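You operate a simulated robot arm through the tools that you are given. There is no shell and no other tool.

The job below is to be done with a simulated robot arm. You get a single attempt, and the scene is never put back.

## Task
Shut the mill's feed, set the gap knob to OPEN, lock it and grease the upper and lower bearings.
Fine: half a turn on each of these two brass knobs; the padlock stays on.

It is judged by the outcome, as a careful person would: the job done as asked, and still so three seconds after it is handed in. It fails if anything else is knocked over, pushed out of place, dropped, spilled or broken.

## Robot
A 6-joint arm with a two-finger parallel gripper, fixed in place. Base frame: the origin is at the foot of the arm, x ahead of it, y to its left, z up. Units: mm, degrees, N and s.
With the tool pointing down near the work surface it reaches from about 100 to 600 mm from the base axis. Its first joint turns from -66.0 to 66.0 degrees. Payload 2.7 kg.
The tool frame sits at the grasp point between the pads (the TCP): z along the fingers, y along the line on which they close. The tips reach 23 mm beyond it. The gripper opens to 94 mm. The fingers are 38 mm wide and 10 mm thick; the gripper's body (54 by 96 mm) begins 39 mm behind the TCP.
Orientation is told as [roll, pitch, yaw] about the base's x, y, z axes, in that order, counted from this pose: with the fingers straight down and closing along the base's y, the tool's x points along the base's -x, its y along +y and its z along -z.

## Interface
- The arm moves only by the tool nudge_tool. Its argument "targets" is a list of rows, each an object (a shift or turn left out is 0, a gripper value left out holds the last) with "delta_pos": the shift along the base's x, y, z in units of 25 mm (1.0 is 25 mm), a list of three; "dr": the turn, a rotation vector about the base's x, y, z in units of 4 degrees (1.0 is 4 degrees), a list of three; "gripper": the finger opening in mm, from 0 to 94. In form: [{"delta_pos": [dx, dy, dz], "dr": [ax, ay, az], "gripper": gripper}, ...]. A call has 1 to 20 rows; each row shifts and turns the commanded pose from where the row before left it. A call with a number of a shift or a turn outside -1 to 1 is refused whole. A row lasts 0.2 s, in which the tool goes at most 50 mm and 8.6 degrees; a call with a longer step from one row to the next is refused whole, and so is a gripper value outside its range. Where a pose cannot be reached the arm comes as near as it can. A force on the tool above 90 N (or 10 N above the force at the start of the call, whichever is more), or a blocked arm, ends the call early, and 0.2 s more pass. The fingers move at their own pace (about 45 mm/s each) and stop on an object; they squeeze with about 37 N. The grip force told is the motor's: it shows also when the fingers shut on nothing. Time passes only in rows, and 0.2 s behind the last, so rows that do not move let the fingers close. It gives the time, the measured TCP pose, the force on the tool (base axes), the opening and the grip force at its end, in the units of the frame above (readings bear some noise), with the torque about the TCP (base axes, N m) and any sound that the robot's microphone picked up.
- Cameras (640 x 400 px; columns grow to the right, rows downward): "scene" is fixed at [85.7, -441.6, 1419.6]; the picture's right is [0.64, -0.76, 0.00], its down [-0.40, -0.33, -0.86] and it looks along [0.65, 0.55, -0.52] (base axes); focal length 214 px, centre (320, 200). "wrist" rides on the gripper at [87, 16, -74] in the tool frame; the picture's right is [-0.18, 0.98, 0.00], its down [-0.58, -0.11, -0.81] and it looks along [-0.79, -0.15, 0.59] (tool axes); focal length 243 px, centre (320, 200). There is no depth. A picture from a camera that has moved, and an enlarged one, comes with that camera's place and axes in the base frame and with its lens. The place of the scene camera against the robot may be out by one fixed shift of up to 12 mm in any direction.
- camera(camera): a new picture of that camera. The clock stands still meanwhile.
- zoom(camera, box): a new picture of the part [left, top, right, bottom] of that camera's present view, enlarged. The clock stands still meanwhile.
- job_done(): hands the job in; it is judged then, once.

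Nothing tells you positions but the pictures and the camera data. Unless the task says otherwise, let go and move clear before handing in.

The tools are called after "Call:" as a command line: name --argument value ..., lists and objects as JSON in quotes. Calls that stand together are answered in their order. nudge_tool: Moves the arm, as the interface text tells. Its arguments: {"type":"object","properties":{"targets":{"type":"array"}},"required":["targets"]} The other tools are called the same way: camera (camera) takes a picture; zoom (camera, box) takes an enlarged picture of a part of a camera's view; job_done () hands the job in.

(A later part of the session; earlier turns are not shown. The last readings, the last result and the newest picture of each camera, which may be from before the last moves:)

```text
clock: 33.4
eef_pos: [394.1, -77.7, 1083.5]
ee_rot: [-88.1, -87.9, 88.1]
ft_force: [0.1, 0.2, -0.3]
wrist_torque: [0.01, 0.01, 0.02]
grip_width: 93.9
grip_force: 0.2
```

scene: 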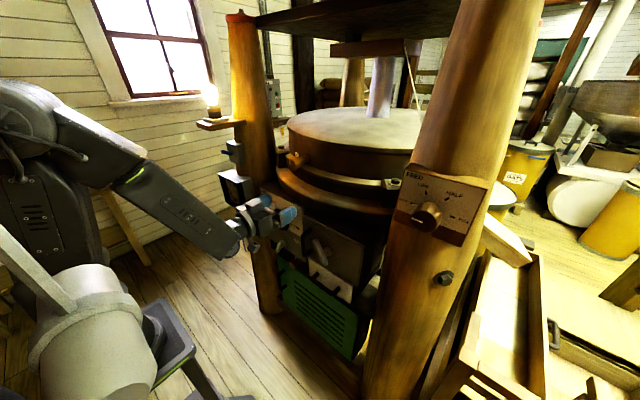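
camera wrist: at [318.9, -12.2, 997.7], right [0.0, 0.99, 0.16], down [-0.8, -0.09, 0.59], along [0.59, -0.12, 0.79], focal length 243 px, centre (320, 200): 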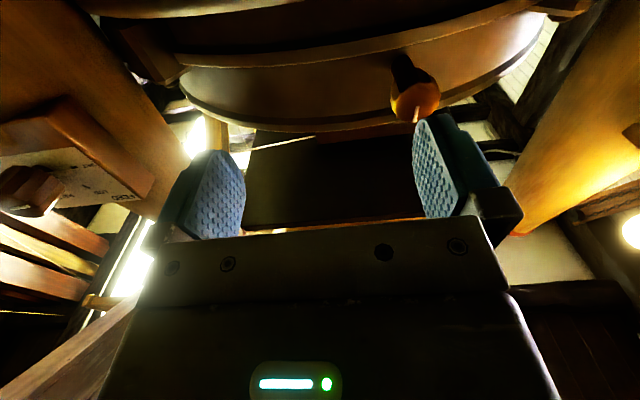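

Commands respond again. I'll unwind the tilt at y≈-200, where I did it before, and then re-tilt near y=0 so the wrist goes forward in-plane.

Call:
nudge_tool --targets '[{"delta_pos": [0, -1, 0]}, {"delta_pos": [0, -1, 0]}, {"delta_pos": [0, -1, 0]}, {"delta_pos": [0, -1, 0]}, {"delta_pos": [0, -1, 0]}, {"delta_pos": [-0.1, 0, 0.1], "dr": [0, 1, 0]}, {"delta_pos": [-0.1, 0, 0.1], "dr": [0, 1, 0]}, {"delta_pos": [-0.1, 0, 0.1], "dr": [0, 1, 0]}, {"delta_pos": [-0.1, 0, 0.1], "dr": [0, 1, 0]}, {"delta_pos": [-0.1, 0, 0.1], "dr": [0, 1, 0]}, {"delta_pos": [-0.1, 0, 0.1], "dr": [0, 1, 0]}, {"delta_pos": [-0.1, 0, 0.1], "dr": [0, 1, 0]}, {"delta_pos": [-0.1, 0, 0.1], "dr": [0, 1, 0]}, {"delta_pos": [-0.1, 0, 0.1], "dr": [0, 1, 0]}, {"delta_pos": [-0.1, 0, 0.1], "dr": [0, 1, 0]}, {"delta_pos": [-0.1, 0, 0.1], "dr": [0, 1, 0]}]'

Call:
nudge_tool --targets '[{"delta_pos": [-0.3, 0, 0], "dr": [0, 1, 0]}, {"delta_pos": [-0.3, 0, 0], "dr": [0, 1, 0]}, {"delta_pos": [-0.3, 0, 0], "dr": [0, 1, 0]}, {"delta_pos": [-0.3, 0, 0], "dr": [0, 1, 0]}, {"delta_pos": [-0.3, 0, 0], "dr": [0, 1, 0]}, {"delta_pos": [-0.3, 0, 0], "dr": [0, 1, 0]}, {"delta_pos": [-0.3, 0, 0], "dr": [0, 1, 0]}, {"delta_pos": [-0.3, 0, 0], "dr": [0, 1, 0]}, {"delta_pos": [0, 0, 0], "dr": [0, 1, 0]}, {"delta_pos": [0, 0, 0], "dr": [0, 1, 0]}, {"delta_pos": [0, 0, 0], "dr": [0, 1, 0]}]'

Call:
camera --camera "scene"

```text
clock: 36.8
eef_pos: [366.0, -199.5, 1111.6]
ee_rot: [-2.2, -45.9, 2.9]
ft_force: [0.3, 0.3, -0.3]
wrist_torque: [0.03, 0.01, -0.02]
grip_width: 94.1
grip_force: 0.0
```

```text
clock: 39.2
eef_pos: [306.8, -200.2, 1112.3]
ee_rot: [-0.2, -1.9, 1.9]
ft_force: [-1.2, -0.5, -0.2]
wrist_torque: [0.0, 0.02, -0.01]
grip_width: 93.7
grip_force: 0.0
```

```text
taken
```

scene: 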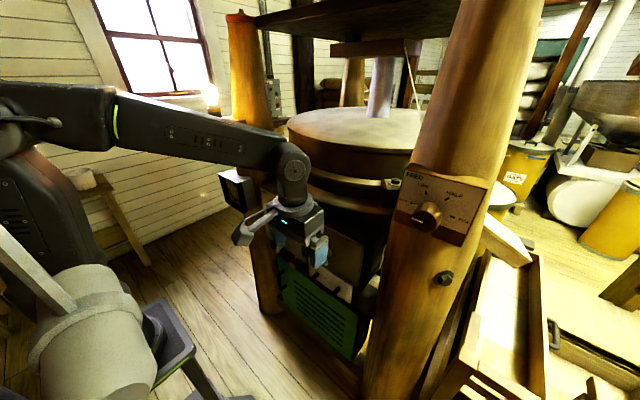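

The tool is back to vertical. I'll move to y=0 and tilt forward there.

Call:
nudge_tool --targets '[{"delta_pos": [0, 1, 0], "dr": [0, 0, -0.47]}, {"delta_pos": [0, 1, 0]}, {"delta_pos": [0, 1, 0]}, {"delta_pos": [0, 1, 0]}, {"delta_pos": [0, 1, 0]}, {"delta_pos": [0, 1, 0]}, {"delta_pos": [0, 1, 0]}, {"delta_pos": [0, 1, 0]}, {"delta_pos": [0, 0, 0]}]'

Call:
nudge_tool --targets '[{"delta_pos": [0.2, 0, 0], "dr": [0, -1, 0]}, {"delta_pos": [0.2, 0, 0], "dr": [0, -1, 0]}, {"delta_pos": [0.2, 0, 0], "dr": [0, -1, 0]}, {"delta_pos": [0.2, 0, 0], "dr": [0, -1, 0]}, {"delta_pos": [0.2, 0, 0], "dr": [0, -1, 0]}, {"delta_pos": [0.2, 0, 0], "dr": [0, -1, 0]}, {"delta_pos": [0.2, 0, 0], "dr": [0, -1, 0]}, {"delta_pos": [0.2, 0, 0], "dr": [0, -1, 0]}, {"delta_pos": [0.2, 0, 0], "dr": [0, -1, 0]}, {"delta_pos": [0.2, 0, 0], "dr": [0, -1, 0]}, {"delta_pos": [0.2, 0, 0], "dr": [0, -1, 0]}]'

Call:
camera --camera "scene"

```text
clock: 41.2
eef_pos: [304.3, -3.1, 1112.1]
ee_rot: [-0.2, -1.9, 0.0]
ft_force: [0.1, 0.0, -0.9]
wrist_torque: [-0.02, 0.01, 0.0]
grip_width: 93.9
grip_force: 0.1
```

```text
clock: 43.6
eef_pos: [361.2, 0.2, 1112.0]
ee_rot: [-0.2, -46.0, 0.1]
ft_force: [0.4, -0.1, -0.5]
wrist_torque: [0.0, -0.01, 0.01]
grip_width: 93.9
grip_force: 0.0
```

```text
taken
```

scene: 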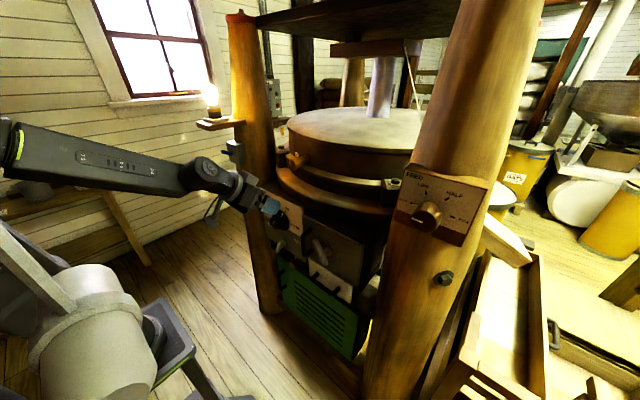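

Call:
nudge_tool --targets '[{"delta_pos": [0.15, 0, 0], "dr": [0, -1, 0]}, {"delta_pos": [0.15, 0, 0], "dr": [0, -1, 0]}, {"delta_pos": [0.15, 0, 0], "dr": [0, -1, 0]}, {"delta_pos": [0.15, 0, 0], "dr": [0, -1, 0]}, {"delta_pos": [0.15, 0, 0], "dr": [0, -1, 0]}, {"delta_pos": [0.15, 0, 0], "dr": [0, -1, 0]}, {"delta_pos": [0.15, 0, 0], "dr": [0, -1, 0]}, {"delta_pos": [0.15, 0, 0], "dr": [0, -1, 0]}, {"delta_pos": [0.15, 0, 0], "dr": [0, -1, 0]}, {"delta_pos": [0.15, 0, 0], "dr": [0, -1, 0]}, {"delta_pos": [0.15, 0, 0], "dr": [0, -1, 0]}]'

Call:
camera --camera "scene"

Call:
camera --camera "wrist"

```text
clock: 46.0
eef_pos: [390.6, 41.0, 1134.6]
ee_rot: [-0.3, -70.4, -4.2]
ft_force: [0.4, 0.4, 1.7]
wrist_torque: [-0.02, -0.02, 0.0]
grip_width: 93.8
grip_force: 0.2
out of reach, approached as far as the arm can: row 1, 2, 3, 4, 5, 6, 7, 8, 10, 11
```

```text
taken
```

scene: 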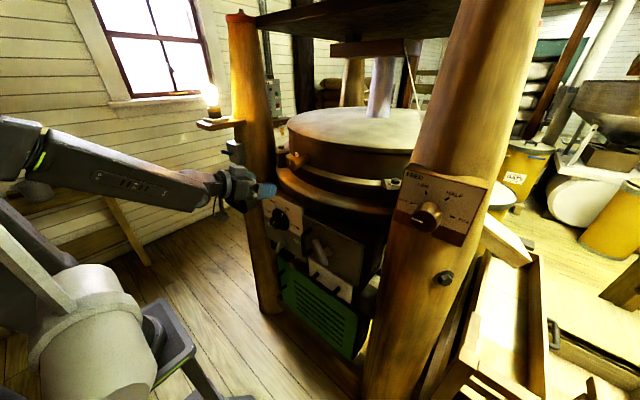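

```text
taken
camera wrist: at [292.9, 65.7, 1079.3], right [0.14, 0.98, 0.17], down [-0.57, -0.06, 0.82], along [0.81, -0.21, 0.55], focal length 243 px, centre (320, 200)
```

wrist: 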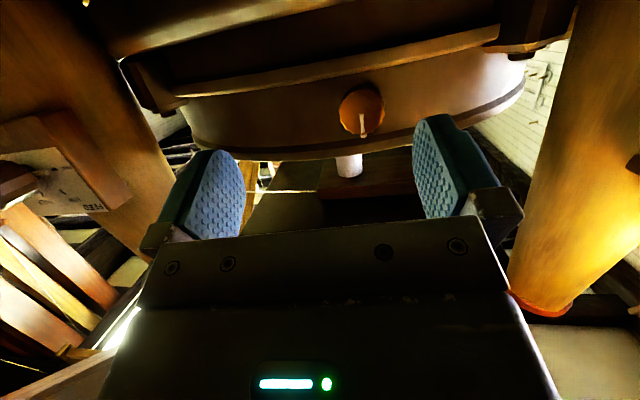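

The wrist can't pass straight through in-plane, so I'll tilt on the left side instead, mirroring what worked on the right. I'll un-tilt a little, move to y≈+200, then tilt there.

Call:
nudge_tool --targets '[{"delta_pos": [-0.2, 0, 0], "dr": [0, 1, 0]}, {"delta_pos": [-0.2, 0, 0], "dr": [0, 1, 0]}, {"delta_pos": [-0.2, 0, 0], "dr": [0, 1, 0]}, {"delta_pos": [-0.2, 0, 0], "dr": [0, 1, 0]}, {"delta_pos": [-0.2, 0, 0], "dr": [0, 1, 0]}, {"delta_pos": [-0.2, 0, 0], "dr": [0, 1, 0]}, {"delta_pos": [-0.2, 0, 0], "dr": [0, 1, 0]}, {"delta_pos": [-0.2, 0, 0], "dr": [0, 1, 0]}, {"delta_pos": [-0.2, 0, 0], "dr": [0, 1, 0]}, {"delta_pos": [-0.2, 0, 0], "dr": [0, 1, 0]}, {"delta_pos": [-0.2, 0, 0], "dr": [0, 1, 0]}, {"delta_pos": [-0.2, 0, 0], "dr": [0, 1, 0]}]'

```text
clock: 48.6
eef_pos: [348.9, 39.4, 1144.6]
ee_rot: [-4.3, -31.4, -1.8]
ft_force: [0.4, 0.0, 0.3]
wrist_torque: [-0.02, -0.01, 0.01]
grip_width: 94.1
grip_force: 0.1
out of reach, approached as far as the arm can: row 3, 4, 5, 6
```

Call:
nudge_tool --targets '[{"delta_pos": [-0.3, 0.5, 0], "dr": [0, 1, 0]}, {"delta_pos": [-0.3, 0.5, 0], "dr": [0, 1, 0]}, {"delta_pos": [-0.3, 0.5, 0], "dr": [0, 1, 0]}, {"delta_pos": [-0.3, 0.5, 0], "dr": [0, 1, 0]}, {"delta_pos": [-0.3, 1, 0], "dr": [0, 1, 0]}, {"delta_pos": [-0.3, 1, 0], "dr": [0, 1, 0]}, {"delta_pos": [-0.3, 1, 0], "dr": [0, 1, 0]}, {"delta_pos": [0, 1, 0]}, {"delta_pos": [0, 0.5, 0]}, {"delta_pos": [0, 0, 0]}]'

Call:
camera --camera "scene"

```text
clock: 50.8
eef_pos: [295.5, 201.4, 1144.6]
ee_rot: [-5.0, -3.5, -1.6]
ft_force: [-0.4, 0.4, -0.4]
wrist_torque: [-0.02, 0.02, 0.03]
grip_width: 94.2
grip_force: 0.0
```

```text
taken
```

scene: 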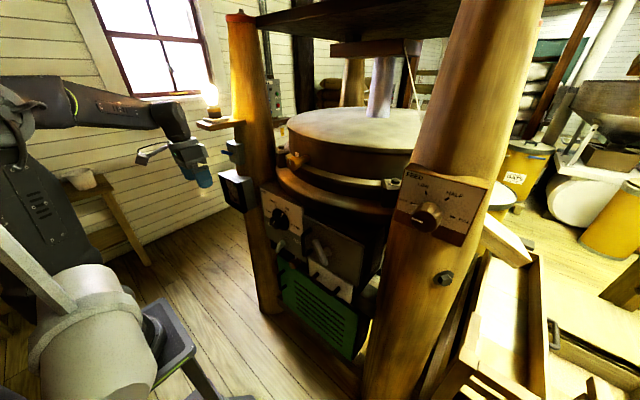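

Call:
nudge_tool --targets '[{"dr": [0.62, 0, 0.2]}, {"dr": [0.62, 0, 0.2]}, {"delta_pos": [0.2, 0, -0.2], "dr": [0, -1, 0]}, {"delta_pos": [0.2, 0, -0.2], "dr": [0, -1, 0]}, {"delta_pos": [0.2, 0, -0.2], "dr": [0, -1, 0]}, {"delta_pos": [0.2, 0, -0.2], "dr": [0, -1, 0]}, {"delta_pos": [0.2, 0, -0.2], "dr": [0, -1, 0]}, {"delta_pos": [0.2, 0, -0.2], "dr": [0, -1, 0]}, {"delta_pos": [0.2, 0, -0.2], "dr": [0, -1, 0]}, {"delta_pos": [0.2, 0, -0.2], "dr": [0, -1, 0]}, {"delta_pos": [0.2, 0, -0.2], "dr": [0, -1, 0]}, {"delta_pos": [0.2, 0, -0.2], "dr": [0, -1, 0]}, {"delta_pos": [0.2, 0, -0.2], "dr": [0, -1, 0]}]'

Call:
nudge_tool --targets '[{"delta_pos": [0.15, 0, -0.2], "dr": [0, -1, 0]}, {"delta_pos": [0.15, 0, -0.2], "dr": [0, -1, 0]}, {"delta_pos": [0.15, 0, -0.2], "dr": [0, -1, 0]}, {"delta_pos": [0.15, 0, -0.2], "dr": [0, -1, 0]}, {"delta_pos": [0.15, 0, -0.2], "dr": [0, -1, 0]}, {"delta_pos": [0.15, 0, -0.2], "dr": [0, -1, 0]}, {"delta_pos": [0.15, 0, -0.2], "dr": [0, -1, 0]}, {"delta_pos": [0.15, 0, -0.2], "dr": [0, -1, 0]}, {"delta_pos": [0.15, 0, -0.2], "dr": [0, -1, 0]}, {"delta_pos": [0.15, 0, -0.2], "dr": [0, -1, 0]}]'

Call:
camera --camera "wrist"

Call:
camera --camera "scene"

```text
clock: 53.6
eef_pos: [350.5, 202.4, 1089.1]
ee_rot: [0.2, -47.6, -0.5]
ft_force: [-0.6, 0.6, -0.9]
wrist_torque: [0.0, 0.0, 0.0]
grip_width: 94.0
grip_force: 0.1
```

```text
clock: 55.8
eef_pos: [388.0, 202.3, 1043.3]
ee_rot: [6.6, -87.6, -6.7]
ft_force: [0.2, 1.0, -0.1]
wrist_torque: [0.01, 0.01, 0.01]
grip_width: 94.0
grip_force: 0.1
```

```text
taken
camera wrist: at [309.9, 219.6, 959.7], right [0.01, 0.98, 0.19], down [-0.78, -0.11, 0.62], along [0.62, -0.15, 0.77], focal length 243 px, centre (320, 200)
```

wrist: 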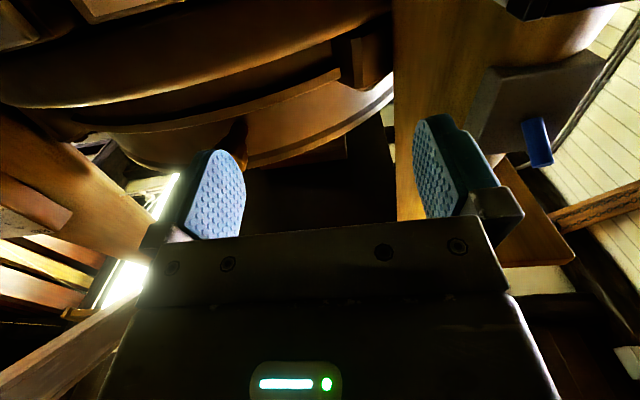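

```text
taken
```

scene: 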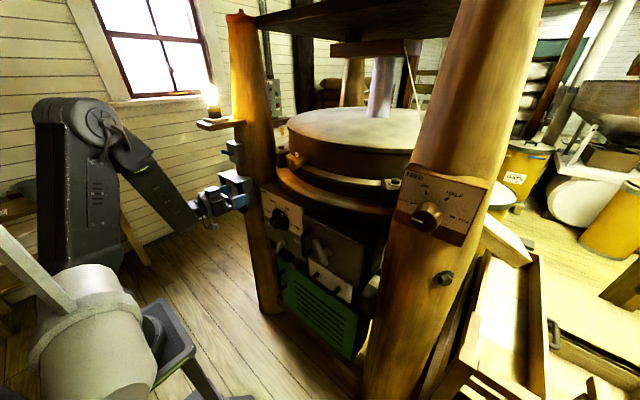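

The tool points forward again, this time in the left-hand posture. I'll go down to the front of the GAP knob.

Call:
nudge_tool --targets '[{"delta_pos": [0.1, -0.25, -0.9], "dr": [0, -0.6, 0]}, {"delta_pos": [0.1, -0.25, -0.9]}, {"delta_pos": [0.1, -0.25, -0.9]}, {"delta_pos": [0.1, -0.25, -0.9]}, {"delta_pos": [0.1, -0.25, -0.9]}, {"delta_pos": [0.1, -0.25, -0.9]}, {"delta_pos": [0.1, -0.25, -0.9]}, {"delta_pos": [0, -0.15, -0.2]}]'

Call:
camera --camera "wrist"

Call:
camera --camera "scene"

```text
clock: 57.6
eef_pos: [454.8, 226.5, 971.8]
ee_rot: [-37.3, -89.7, 36.9]
ft_force: [0.4, 0.2, 0.1]
wrist_torque: [-0.03, 0.02, -0.01]
grip_width: 93.9
grip_force: 0.1
out of reach, approached as far as the arm can: row 1, 2, 3, 4, 5, 6, 7, 8
```

```text
taken
camera wrist: at [379.6, 243.7, 887.5], right [0.01, 0.98, 0.18], down [-0.8, -0.1, 0.59], along [0.59, -0.15, 0.79], focal length 243 px, centre (320, 200)
```

wrist: 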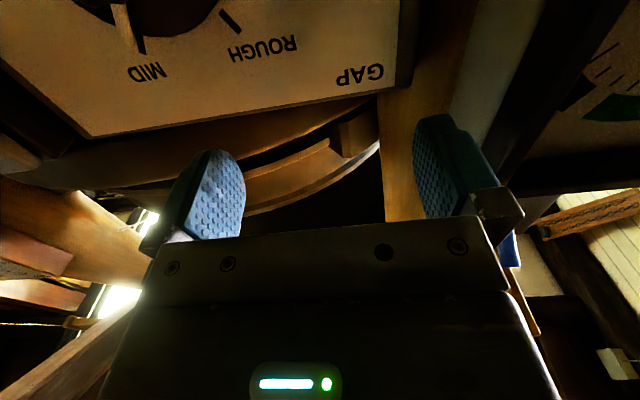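

```text
taken
```

scene: 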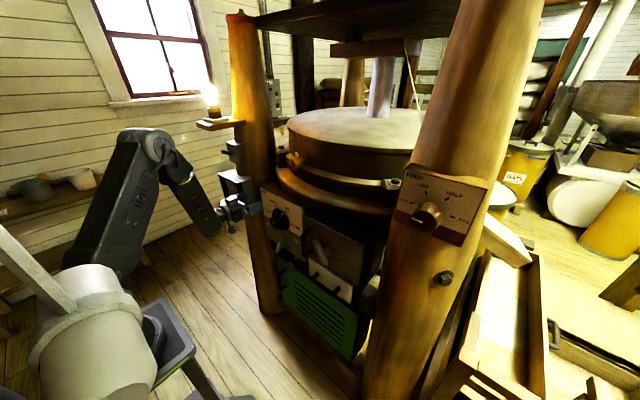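

The arm is against a joint limit again, most likely tool roll in this posture. I'll roll the tool the other way (-x) in free space to gain room, then re-check.

Call:
nudge_tool --targets '[{"delta_pos": [-0.5, 0, 0], "dr": [-1, 0, 0]}, {"delta_pos": [-0.5, 0, 0], "dr": [-1, 0, 0]}, {"dr": [-1, 0, 0]}, {"dr": [-1, 0, 0]}, {"dr": [-1, 0, 0]}, {"dr": [-1, 0, 0]}, {"dr": [-1, 0, 0]}, {"dr": [-1, 0, 0]}, {"dr": [-1, 0, 0]}, {"dr": [-1, 0, 0]}]'

```text
clock: 59.8
eef_pos: [429.0, 223.7, 970.9]
ee_rot: [-90.0, -50.2, 89.8]
ft_force: [-0.2, 0.4, -0.1]
wrist_torque: [0.0, 0.01, 0.0]
grip_width: 93.8
grip_force: 0.0
```

Rolling freed the arm. Now I'll move to the front of the GAP knob.

Call:
nudge_tool --targets '[{"delta_pos": [-0.1, -0.56, -0.74]}, {"delta_pos": [-0.1, -0.56, -0.74]}, {"delta_pos": [-0.1, -0.56, -0.74]}, {"delta_pos": [0, -0.56, -0.74]}, {"delta_pos": [0, -0.56, -0.74]}]'

Call:
camera --camera "wrist"

Call:
camera --camera "scene"

```text
clock: 61.0
eef_pos: [421.7, 155.7, 880.1]
ee_rot: [-90.1, -50.3, 89.9]
ft_force: [0.7, -0.8, -0.5]
wrist_torque: [0.02, 0.01, 0.0]
grip_width: 94.0
grip_force: 0.1
```

```text
taken
camera wrist: at [346.7, 114.1, 804.6], right [0.0, 0.87, -0.49], down [-0.81, 0.29, 0.52], along [0.59, 0.39, 0.7], focal length 243 px, centre (320, 200)
```

wrist: 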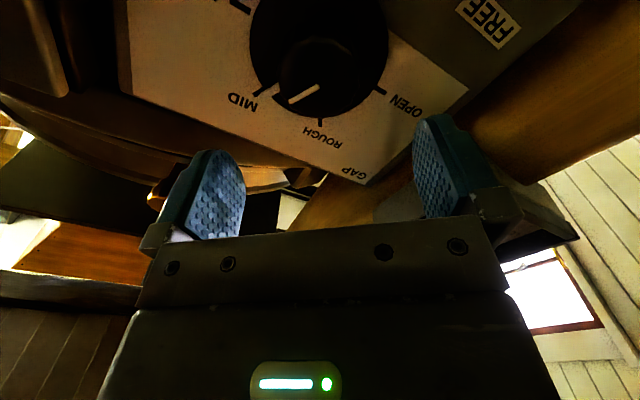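

```text
taken
```

scene: 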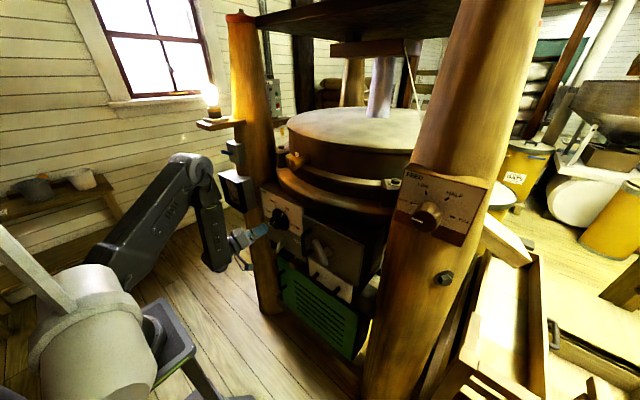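

Now I'm squarely in front of the GAP knob. I'll zoom in to measure its centre and depth.

Call:
zoom --camera "wrist" --box '[210, 0, 450, 150]'

Call:
zoom --camera "scene" --box '[250, 180, 320, 250]'

```text
2.67 times, centred on (330, 75) of wrist
camera zoom: at [346.7, 114.1, 804.6], right [0.0, 0.87, -0.49], down [-0.81, 0.29, 0.52], along [0.59, 0.39, 0.7], focal length 647 px, centre (293, 533)
```

zoom: 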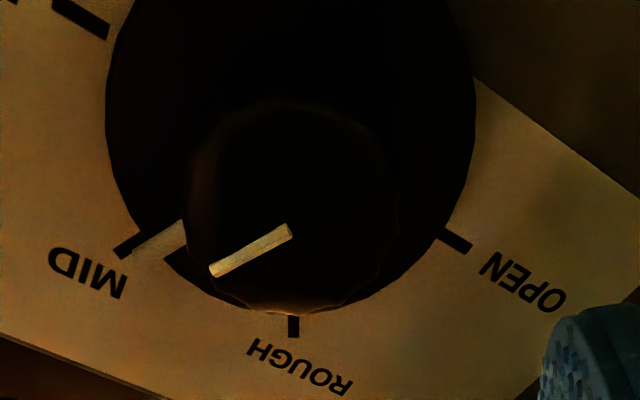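

```text
5.71 times, centred on (285, 215) of scene
camera zoom: at [85.7, -441.6, 1419.6], right [0.64, -0.76, 0.0], down [-0.4, -0.33, -0.86], along [0.65, 0.55, -0.52], focal length 1226 px, centre (520, 114)
```

zoom: 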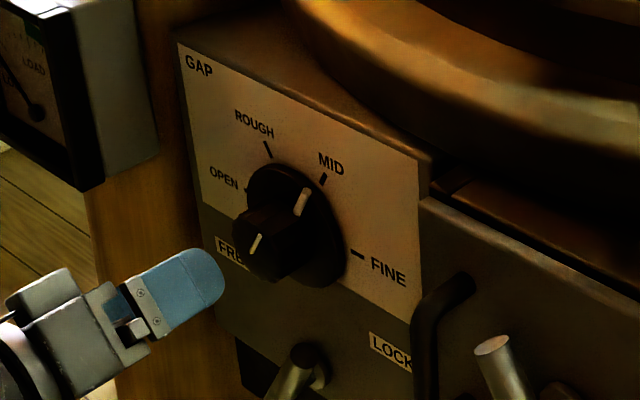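

The GAP knob's centre is at about y=153.8, z=876.4. Its cap face is at x≈508 and its skirt at x≈528, so TCP x≈500 keeps the tips off the skirt. I'll approach now.

Call:
nudge_tool --targets '[{"delta_pos": [0.6, -0.04, -0.08]}, {"delta_pos": [0.6, -0.04, -0.07]}, {"delta_pos": [0.6, 0, 0]}, {"delta_pos": [0.6, 0, 0]}, {"delta_pos": [0.5, 0, 0]}]'

Call:
camera --camera "wrist"

Call:
zoom --camera "scene" --box '[250, 180, 340, 280]'

```text
clock: 62.2
eef_pos: [495.3, 154.5, 875.0]
ee_rot: [-90.0, -50.3, 89.8]
ft_force: [-0.4, 0.6, -0.6]
wrist_torque: [-0.02, 0.0, 0.0]
grip_width: 94.0
grip_force: 0.0
```

```text
taken
camera wrist: at [421.0, 113.2, 800.9], right [0.0, 0.87, -0.49], down [-0.81, 0.29, 0.52], along [0.59, 0.39, 0.7], focal length 243 px, centre (320, 200)
```

wrist: 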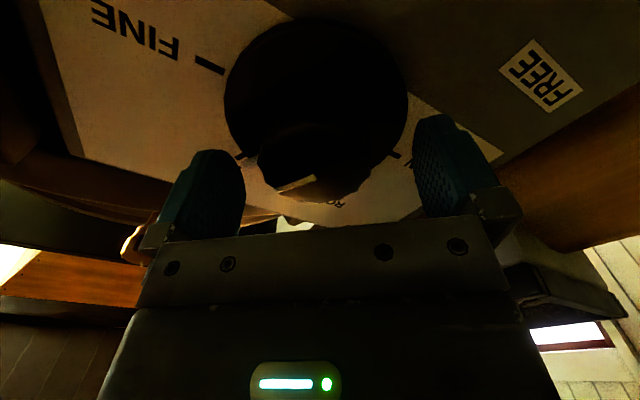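

```text
4.00 times, centred on (295, 230) of scene
camera zoom: at [85.7, -441.6, 1419.6], right [0.64, -0.76, 0.0], down [-0.4, -0.33, -0.86], along [0.65, 0.55, -0.52], focal length 858 px, centre (420, 80)
```

zoom: 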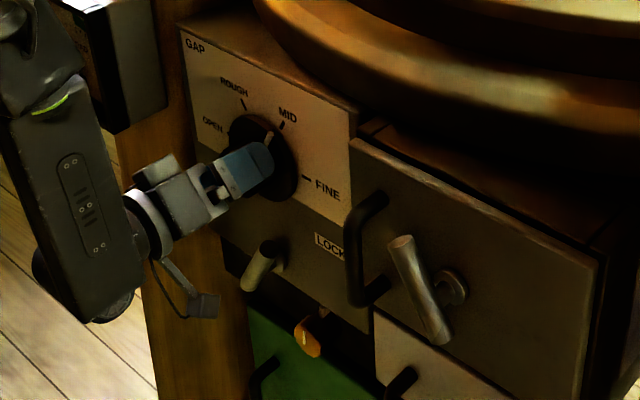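

Call:
nudge_tool --targets '[{"delta_pos": [0.2, -0.06, 0.03]}, {"gripper": 40}, {"gripper": 40}, {"gripper": 40}, {"gripper": 40}, {"gripper": 40}]'

Call:
camera --camera "wrist"

```text
clock: 63.6
eef_pos: [500.1, 153.3, 877.2]
ee_rot: [-90.0, -50.3, 89.8]
ft_force: [4.8, 0.7, -0.7]
wrist_torque: [-0.01, 0.56, 0.66]
grip_width: 53.7
grip_force: 45.3
```

```text
taken
camera wrist: at [425.8, 111.6, 802.0], right [0.0, 0.87, -0.49], down [-0.81, 0.29, 0.52], along [0.59, 0.39, 0.7], focal length 243 px, centre (320, 200)
```

wrist: 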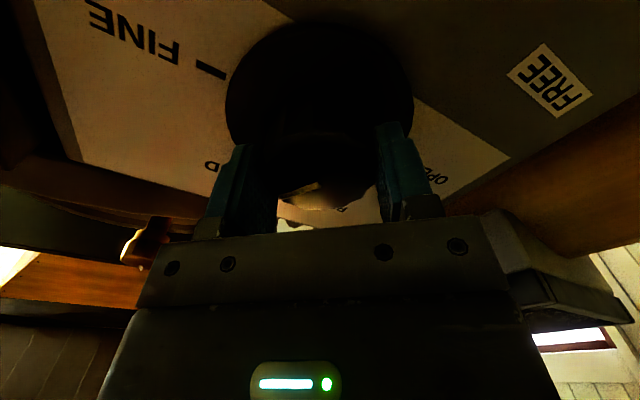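

The knob is gripped at 53.7 mm with almost no side force. I'll test a small counter-clockwise turn.

Call:
nudge_tool --targets '[{"dr": [-1, 0, 0]}, {"dr": [-1, 0, 0]}, {"dr": [-1, 0, 0]}, {"dr": [-1, 0, 0]}]'

Call:
zoom --camera "scene" --box '[260, 190, 320, 240]'

Call:
camera --camera "wrist"

```text
clock: 64.6
eef_pos: [500.2, 153.4, 877.2]
ee_rot: [-90.1, -34.2, 90.1]
ft_force: [27.8, 14.8, -6.2]
wrist_torque: [0.05, 0.75, 0.13]
grip_width: 53.8
grip_force: 45.0
```

```text
8.00 times, centred on (290, 215) of scene
camera zoom: at [86.5, -441.2, 1419.7], right [0.64, -0.76, 0.0], down [-0.4, -0.33, -0.86], along [0.65, 0.55, -0.52], focal length 1716 px, centre (560, 80)
```

zoom: 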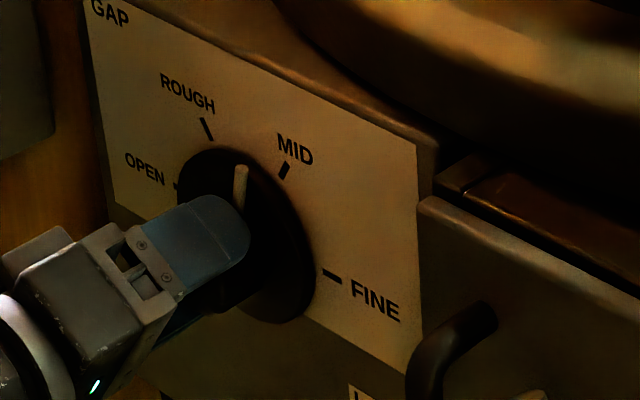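

```text
taken
camera wrist: at [425.9, 92.2, 816.2], right [0.0, 0.7, -0.71], down [-0.81, 0.42, 0.41], along [0.59, 0.57, 0.57], focal length 243 px, centre (320, 200)
```

wrist: 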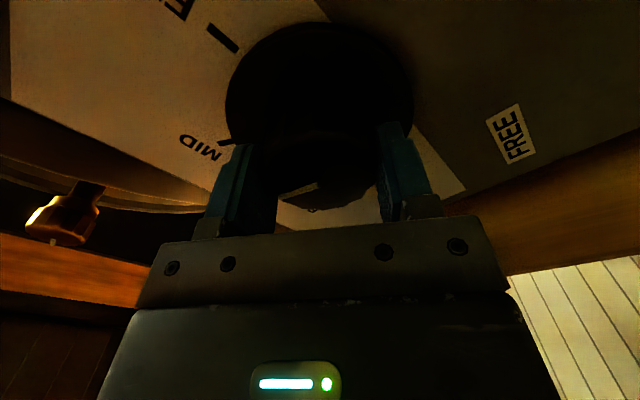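

It turns freely, so I'll continue counter-clockwise while watching forces.

Call:
nudge_tool --targets '[{"delta_pos": [0.04, -0.02, 0], "dr": [-1, 0, 0]}, {"delta_pos": [0.03, -0.02, 0], "dr": [-1, 0, 0]}, {"dr": [-1, 0, 0]}, {"dr": [-1, 0, 0]}, {"dr": [-1, 0, 0]}, {"dr": [-1, 0, 0]}, {"dr": [-1, 0, 0]}, {"dr": [-1, 0, 0]}, {"dr": [-1, 0, 0]}, {"dr": [-1, 0, 0]}]'

Call:
zoom --camera "scene" --box '[260, 190, 320, 240]'

Call:
camera --camera "scene"

```text
clock: 66.8
eef_pos: [500.4, 149.9, 875.4]
ee_rot: [-89.9, 5.9, 89.6]
ft_force: [-11.2, -5.7, -10.9]
wrist_torque: [-0.01, -0.44, 1.11]
grip_width: 52.6
grip_force: 45.7
```

```text
8.00 times, centred on (290, 215) of scene
camera zoom: at [85.6, -441.8, 1419.6], right [0.64, -0.76, 0.0], down [-0.4, -0.33, -0.86], along [0.65, 0.55, -0.52], focal length 1716 px, centre (560, 80)
```

zoom: 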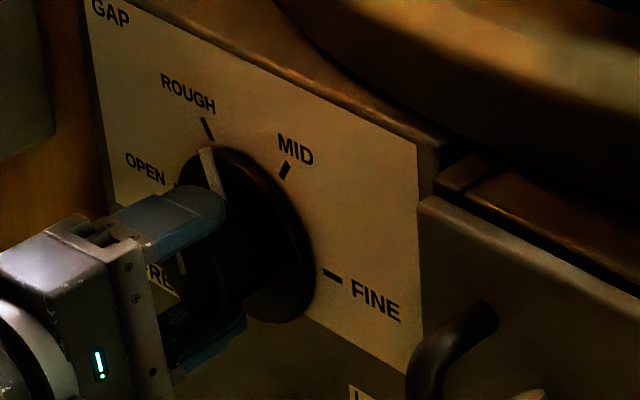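

```text
taken
```

scene: 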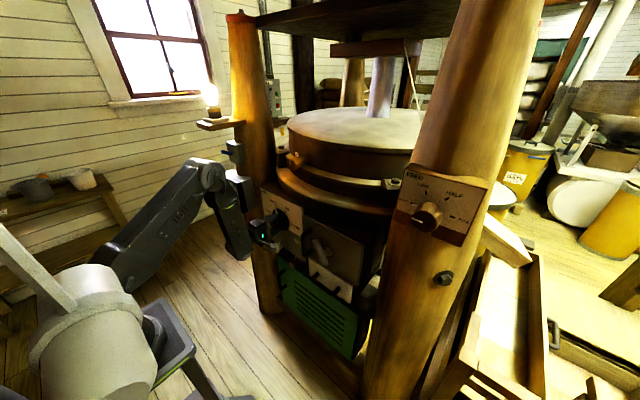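

The pointer is near ROUGH after about 56° of turning, so I'll continue toward OPEN.

Call:
nudge_tool --targets '[{"delta_pos": [0, 0.02, 0], "dr": [-1, 0, 0]}, {"delta_pos": [0, 0.02, 0], "dr": [-1, 0, 0]}, {"dr": [-1, 0, 0]}, {"dr": [-1, 0, 0]}, {"dr": [-1, 0, 0]}, {"dr": [-1, 0, 0]}, {"dr": [-1, 0, 0]}, {"dr": [-1, 0, 0]}, {"dr": [-1, 0, 0]}, {"dr": [-1, 0, 0]}]'

Call:
zoom --camera "scene" --box '[260, 190, 320, 240]'

Call:
camera --camera "wrist"

```text
clock: 69.0
eef_pos: [501.2, 151.7, 876.9]
ee_rot: [-90.2, 45.9, 89.7]
ft_force: [-17.4, -23.7, 3.7]
wrist_torque: [-0.03, 0.48, 0.07]
grip_width: 53.1
grip_force: 44.8
```

```text
8.00 times, centred on (290, 215) of scene
camera zoom: at [85.3, -442.2, 1419.4], right [0.64, -0.76, 0.0], down [-0.39, -0.33, -0.86], along [0.66, 0.55, -0.52], focal length 1716 px, centre (560, 80)
```

zoom: 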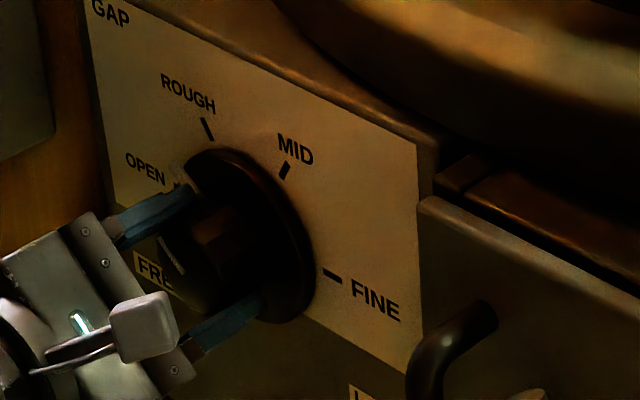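

```text
taken
camera wrist: at [425.9, 80.3, 928.7], right [0.0, -0.58, -0.82], down [-0.8, 0.48, -0.34], along [0.59, 0.66, -0.46], focal length 243 px, centre (320, 200)
```

wrist: 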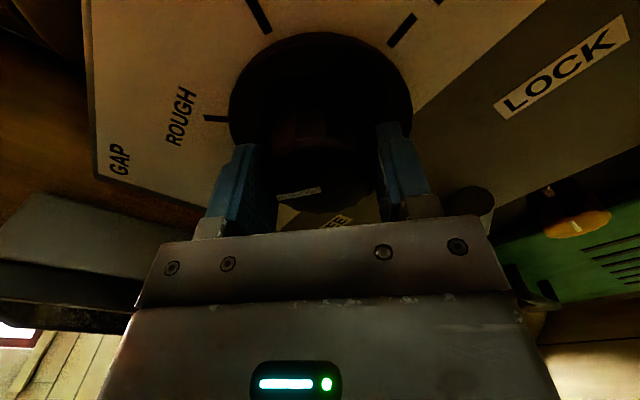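

About 96° done. I'll finish the last ~24° and then check alignment.

Call:
nudge_tool --targets '[{"delta_pos": [-0.02, -0.04, 0], "dr": [-1, 0, 0]}, {"delta_pos": [-0.02, -0.02, 0], "dr": [-1, 0, 0]}, {"dr": [-1, 0, 0]}, {"dr": [-1, 0, 0]}, {"dr": [-1, 0, 0]}, {"dr": [-1, 0, 0]}, {}]'

Call:
zoom --camera "scene" --box '[260, 190, 320, 240]'

Call:
camera --camera "wrist"

```text
clock: 70.6
eef_pos: [501.0, 150.5, 876.0]
ee_rot: [-90.6, 69.8, 89.7]
ft_force: [15.3, 4.8, -9.9]
wrist_torque: [-0.01, -0.13, -1.08]
grip_width: 52.9
grip_force: 45.1
```

```text
8.00 times, centred on (290, 215) of scene
camera zoom: at [86.3, -441.5, 1419.6], right [0.64, -0.76, 0.0], down [-0.4, -0.33, -0.86], along [0.65, 0.55, -0.52], focal length 1716 px, centre (560, 80)
```

zoom: 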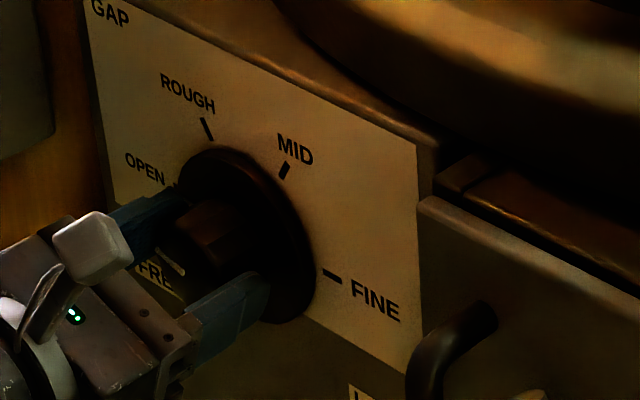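

```text
taken
camera wrist: at [426.1, 106.9, 953.6], right [0.01, -0.86, -0.51], down [-0.81, 0.3, -0.51], along [0.59, 0.42, -0.69], focal length 243 px, centre (320, 200)
```

wrist: 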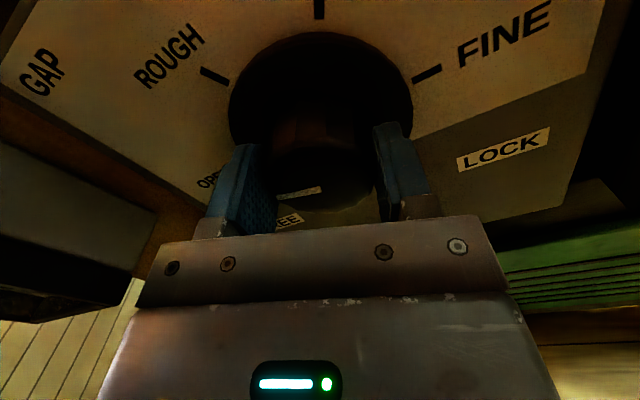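

The tool has turned 120°. I'll release and back straight off to check the knob.

Call:
nudge_tool --targets '[{"gripper": 94}, {"gripper": 94}, {"gripper": 94}, {"delta_pos": [-0.6, 0, 0]}, {"delta_pos": [-0.6, 0, 0]}, {"delta_pos": [-0.6, 0, 0]}, {"delta_pos": [-0.6, 0, 0]}, {"delta_pos": [-0.6, 0, 0]}]'

Call:
zoom --camera "scene" --box '[260, 190, 320, 240]'

Call:
camera --camera "wrist"

```text
clock: 72.4
eef_pos: [424.2, 153.8, 877.0]
ee_rot: [-90.5, 69.7, 89.5]
ft_force: [-0.4, 0.3, 0.1]
wrist_torque: [0.0, 0.01, 0.04]
grip_width: 93.9
grip_force: 0.1
```

```text
8.00 times, centred on (290, 215) of scene
camera zoom: at [85.7, -441.6, 1419.6], right [0.64, -0.76, 0.0], down [-0.4, -0.33, -0.86], along [0.65, 0.55, -0.52], focal length 1716 px, centre (560, 80)
```

zoom: 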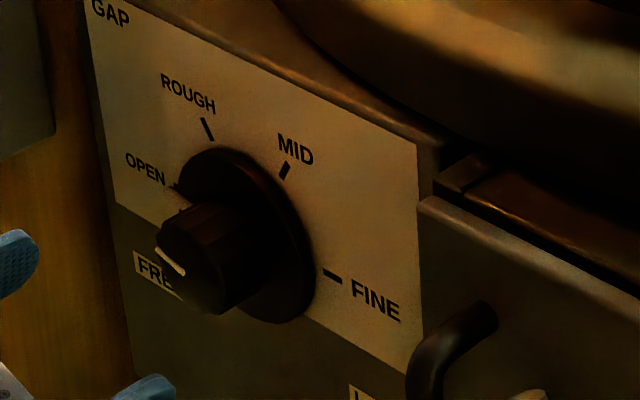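

```text
taken
camera wrist: at [349.2, 108.4, 953.8], right [0.0, -0.86, -0.51], down [-0.81, 0.3, -0.51], along [0.59, 0.41, -0.69], focal length 243 px, centre (320, 200)
```

wrist: 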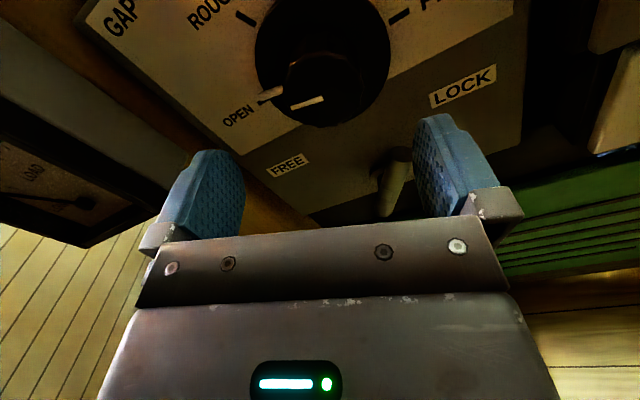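

Call:
zoom --camera "wrist" --box '[210, 40, 410, 165]'

Call:
zoom --camera "wrist" --box '[320, 60, 500, 220]'

```text
3.20 times, centred on (310, 102) of wrist
camera zoom: at [349.2, 108.4, 953.8], right [0.0, -0.86, -0.51], down [-0.81, 0.3, -0.51], along [0.59, 0.41, -0.69], focal length 776 px, centre (352, 512)
```

zoom: 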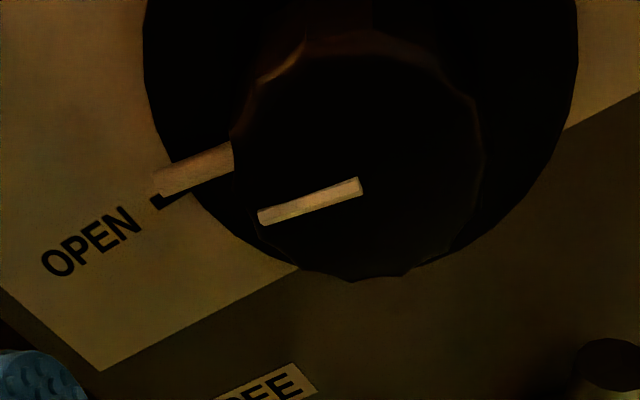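

```text
2.50 times, centred on (410, 140) of wrist
camera zoom: at [349.2, 108.4, 953.8], right [0.0, -0.86, -0.51], down [-0.81, 0.3, -0.51], along [0.59, 0.41, -0.69], focal length 606 px, centre (95, 350)
```

zoom: 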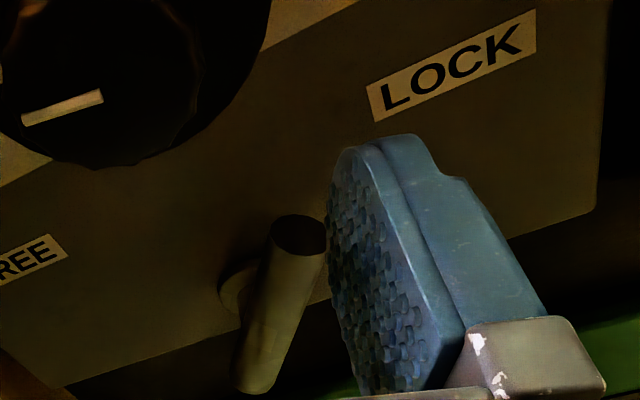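

The line is still about 11° short of OPEN, so there was a small slip. I'll re-grip and turn the remaining 11–12°.

Call:
nudge_tool --targets '[{"delta_pos": [0.7, 0, 0]}, {"delta_pos": [0.7, 0, 0]}, {"delta_pos": [0.7, 0, 0]}, {"delta_pos": [0.7, 0, 0]}, {"delta_pos": [0.34, 0, 0]}, {"gripper": 40}, {"gripper": 40}, {"gripper": 40}, {"gripper": 40}, {"gripper": 40}]'

Call:
nudge_tool --targets '[{"dr": [-1, 0, 0]}, {"dr": [-1, 0, 0]}, {"dr": [-0.9, 0, 0]}, {}]'

Call:
camera --camera "wrist"

```text
clock: 74.6
eef_pos: [503.4, 150.6, 877.2]
ee_rot: [-90.6, 69.6, 89.6]
ft_force: [3.7, 0.4, -2.4]
wrist_torque: [0.01, -0.03, -0.32]
grip_width: 52.8
grip_force: 44.9
```

```text
clock: 75.6
eef_pos: [503.4, 151.1, 876.8]
ee_rot: [-91.8, 81.3, 88.5]
ft_force: [-4.1, 9.1, 5.9]
wrist_torque: [1.41, 0.32, -0.47]
grip_width: 53.0
grip_force: 45.1
```

```text
taken
camera wrist: at [429.2, 123.0, 961.0], right [0.01, -0.94, -0.33], down [-0.8, 0.19, -0.56], along [0.59, 0.27, -0.76], focal length 243 px, centre (320, 200)
```

wrist: 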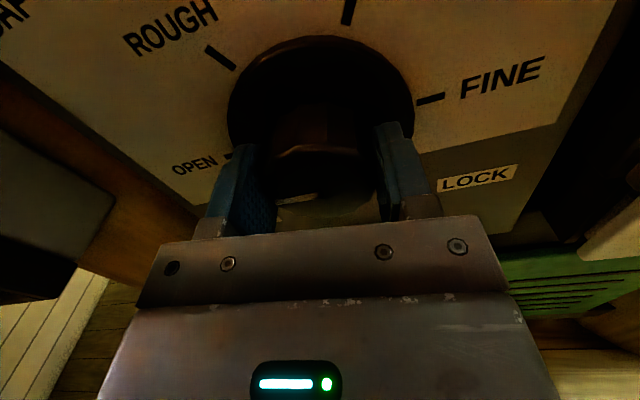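

There's now a resisting torque of 1.4 N·m, which suggests the end stop. I'll release and check.

Call:
nudge_tool --targets '[{"gripper": 94}, {"gripper": 94}, {"gripper": 94}, {"delta_pos": [-0.6, 0, 0]}, {"delta_pos": [-0.6, 0, 0]}, {"delta_pos": [-0.6, 0, 0]}, {"delta_pos": [-0.6, 0, 0]}, {"delta_pos": [-0.6, 0, 0]}]'

Call:
zoom --camera "scene" --box '[260, 190, 320, 240]'

Call:
zoom --camera "wrist" --box '[210, 40, 410, 165]'

```text
clock: 77.4
eef_pos: [427.4, 149.6, 876.4]
ee_rot: [-91.2, 81.3, 89.1]
ft_force: [-0.6, -0.2, -0.5]
wrist_torque: [0.01, 0.03, -0.02]
grip_width: 93.9
grip_force: 0.0
```

```text
8.00 times, centred on (290, 215) of scene
camera zoom: at [85.7, -441.6, 1419.6], right [0.64, -0.76, 0.0], down [-0.4, -0.33, -0.86], along [0.65, 0.55, -0.52], focal length 1716 px, centre (560, 80)
```

zoom: 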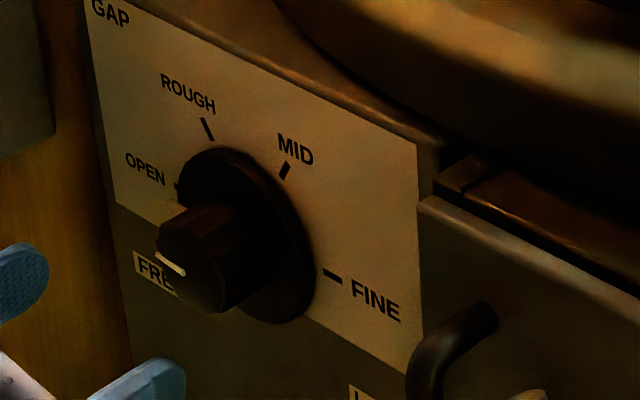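

```text
3.20 times, centred on (310, 102) of wrist
camera zoom: at [352.6, 121.3, 960.9], right [0.0, -0.94, -0.33], down [-0.81, 0.19, -0.56], along [0.59, 0.27, -0.76], focal length 776 px, centre (352, 512)
```

zoom: 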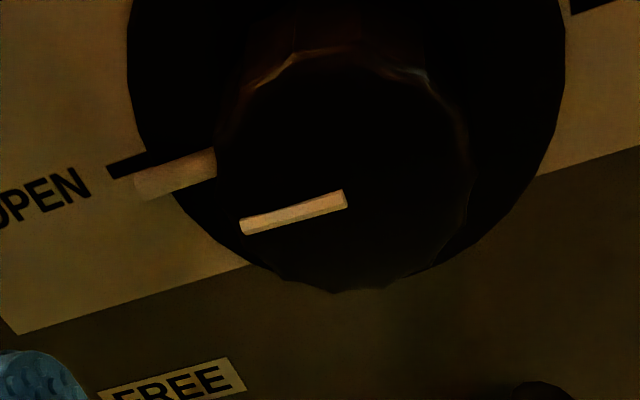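

The GAP line now points at OPEN, and the resistance was the end stop. Next is the lever: its pivot is at about y=154, z=727 and the bar points ~26° right of vertical. I'll move in front of it, align the fingers across the bar and part-close them.

Call:
nudge_tool --targets '[{"delta_pos": [0, 0.03, -1], "dr": [1, 0, 0], "gripper": 50}, {"delta_pos": [0, 0.03, -1], "dr": [1, 0, 0], "gripper": 50}, {"delta_pos": [0, 0.03, -1], "dr": [1, 0, 0]}, {"delta_pos": [0, 0.03, -1], "dr": [1, 0, 0]}, {"delta_pos": [0, 0.03, -1], "dr": [0.4, 0, 0]}, {"delta_pos": [0, 0.03, -0.96]}, {}]'

Call:
camera --camera "wrist"

Call:
zoom --camera "scene" --box '[240, 180, 360, 300]'

```text
clock: 79.0
eef_pos: [430.2, 153.3, 725.5]
ee_rot: [-90.5, 63.7, 89.6]
ft_force: [0.2, 0.5, -0.2]
wrist_torque: [0.02, -0.03, -0.01]
grip_width: 49.8
grip_force: 0.1
```

```text
taken
camera wrist: at [354.9, 101.7, 797.6], right [0.0, -0.8, -0.6], down [-0.81, 0.35, -0.48], along [0.59, 0.49, -0.64], focal length 243 px, centre (320, 200)
```

wrist: 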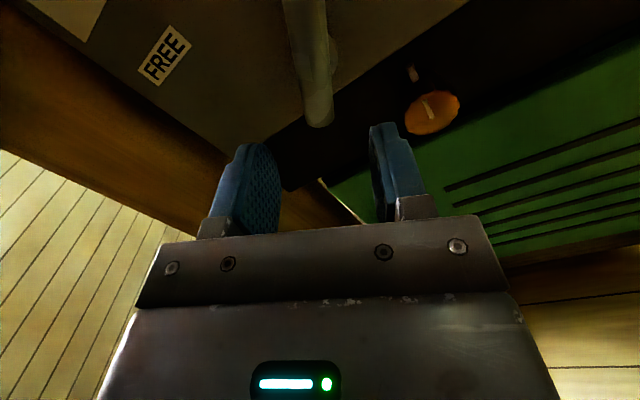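

```text
3.33 times, centred on (300, 240) of scene
camera zoom: at [85.7, -441.6, 1419.6], right [0.64, -0.76, 0.0], down [-0.4, -0.33, -0.86], along [0.65, 0.55, -0.52], focal length 715 px, centre (387, 67)
```

zoom: 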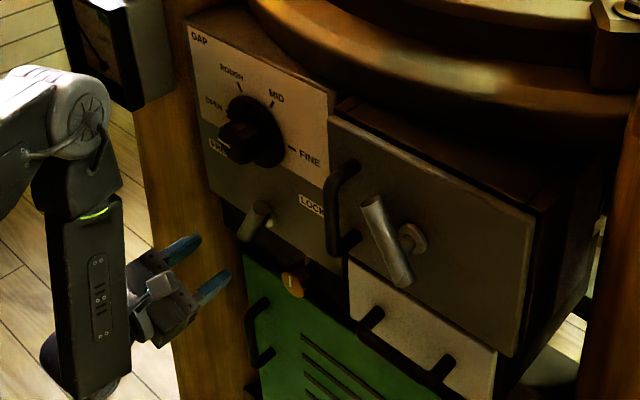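

Call:
zoom --camera "wrist" --box '[230, 0, 430, 130]'

Call:
zoom --camera "scene" --box '[280, 220, 340, 260]'

```text
3.08 times, centred on (330, 65) of wrist
camera zoom: at [354.9, 101.7, 797.6], right [0.0, -0.8, -0.6], down [-0.81, 0.35, -0.48], along [0.59, 0.49, -0.64], focal length 746 px, centre (289, 615)
```

zoom: 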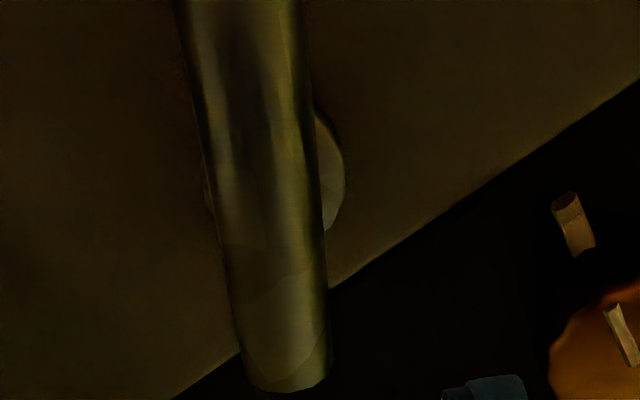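

```text
10.00 times, centred on (310, 240) of scene
camera zoom: at [85.7, -441.6, 1419.6], right [0.64, -0.76, 0.0], down [-0.4, -0.33, -0.86], along [0.65, 0.55, -0.52], focal length 2145 px, centre (420, -200)
```

zoom: 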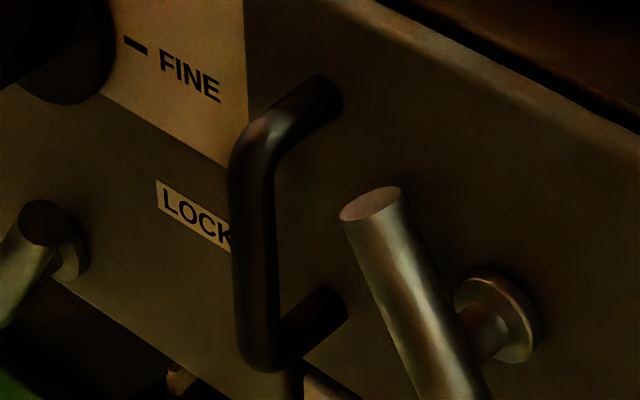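

The pivot is at about (y=154, z=736) and the bar is at ~30° right of vertical. I'll align and straddle the bar.

Call:
nudge_tool --targets '[{"delta_pos": [0, 0.04, 0.42], "dr": [0.9, 0, 0]}, {"delta_pos": [0.6, 0, 0]}, {"delta_pos": [0.6, 0, 0]}, {"delta_pos": [0.5, 0, 0]}, {"delta_pos": [0.5, 0, 0]}]'

Call:
camera --camera "wrist"

Call:
zoom --camera "scene" --box '[260, 210, 340, 270]'

```text
clock: 80.2
eef_pos: [484.8, 157.9, 737.3]
ee_rot: [-90.3, 60.1, 89.8]
ft_force: [0.9, -1.1, -0.1]
wrist_torque: [-0.01, 0.01, -0.01]
grip_width: 50.2
grip_force: 0.0
```

```text
taken
camera wrist: at [409.4, 101.0, 805.6], right [0.0, -0.76, -0.65], down [-0.81, 0.38, -0.45], along [0.59, 0.52, -0.61], focal length 243 px, centre (320, 200)
```

wrist: 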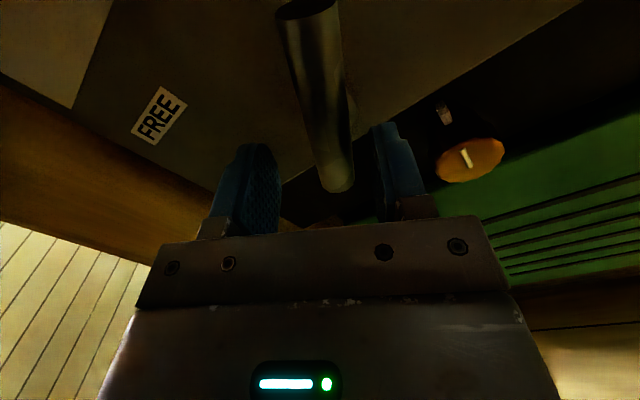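

```text
6.67 times, centred on (300, 240) of scene
camera zoom: at [85.7, -441.6, 1419.6], right [0.64, -0.76, 0.0], down [-0.4, -0.33, -0.86], along [0.65, 0.55, -0.52], focal length 1430 px, centre (453, -67)
```

zoom: 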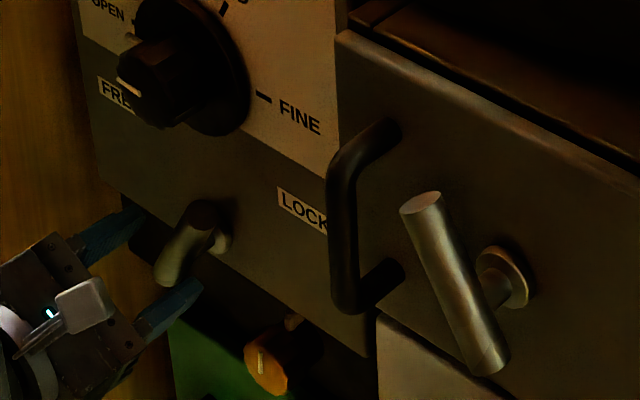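

The finger alignment matches the bar angle. I'll shift ~4.5 mm right to centre, go a bit deeper and close.

Call:
nudge_tool --targets '[{"delta_pos": [0.2, -0.18, -0.03]}, {"delta_pos": [0.25, 0, 0]}, {"gripper": 5}, {"gripper": 5}, {"gripper": 5}, {"gripper": 5}]'

Call:
camera --camera "wrist"

```text
clock: 81.6
eef_pos: [493.6, 151.5, 736.5]
ee_rot: [-90.2, 60.0, 89.8]
ft_force: [5.1, -9.5, -5.8]
wrist_torque: [0.09, 0.08, -0.18]
grip_width: 21.6
grip_force: 45.0
```

```text
taken
camera wrist: at [418.9, 94.9, 805.0], right [0.0, -0.76, -0.65], down [-0.8, 0.39, -0.45], along [0.59, 0.52, -0.61], focal length 243 px, centre (320, 200)
```

wrist: 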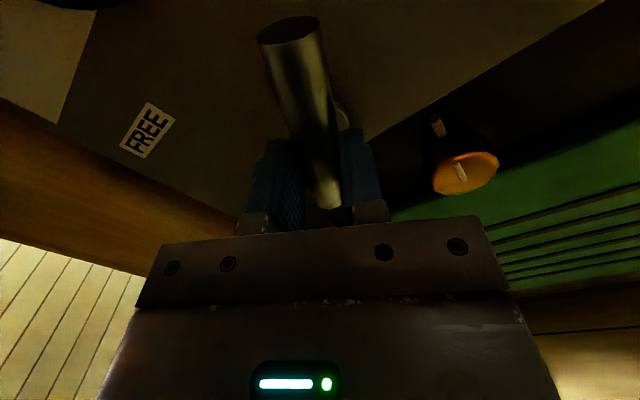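

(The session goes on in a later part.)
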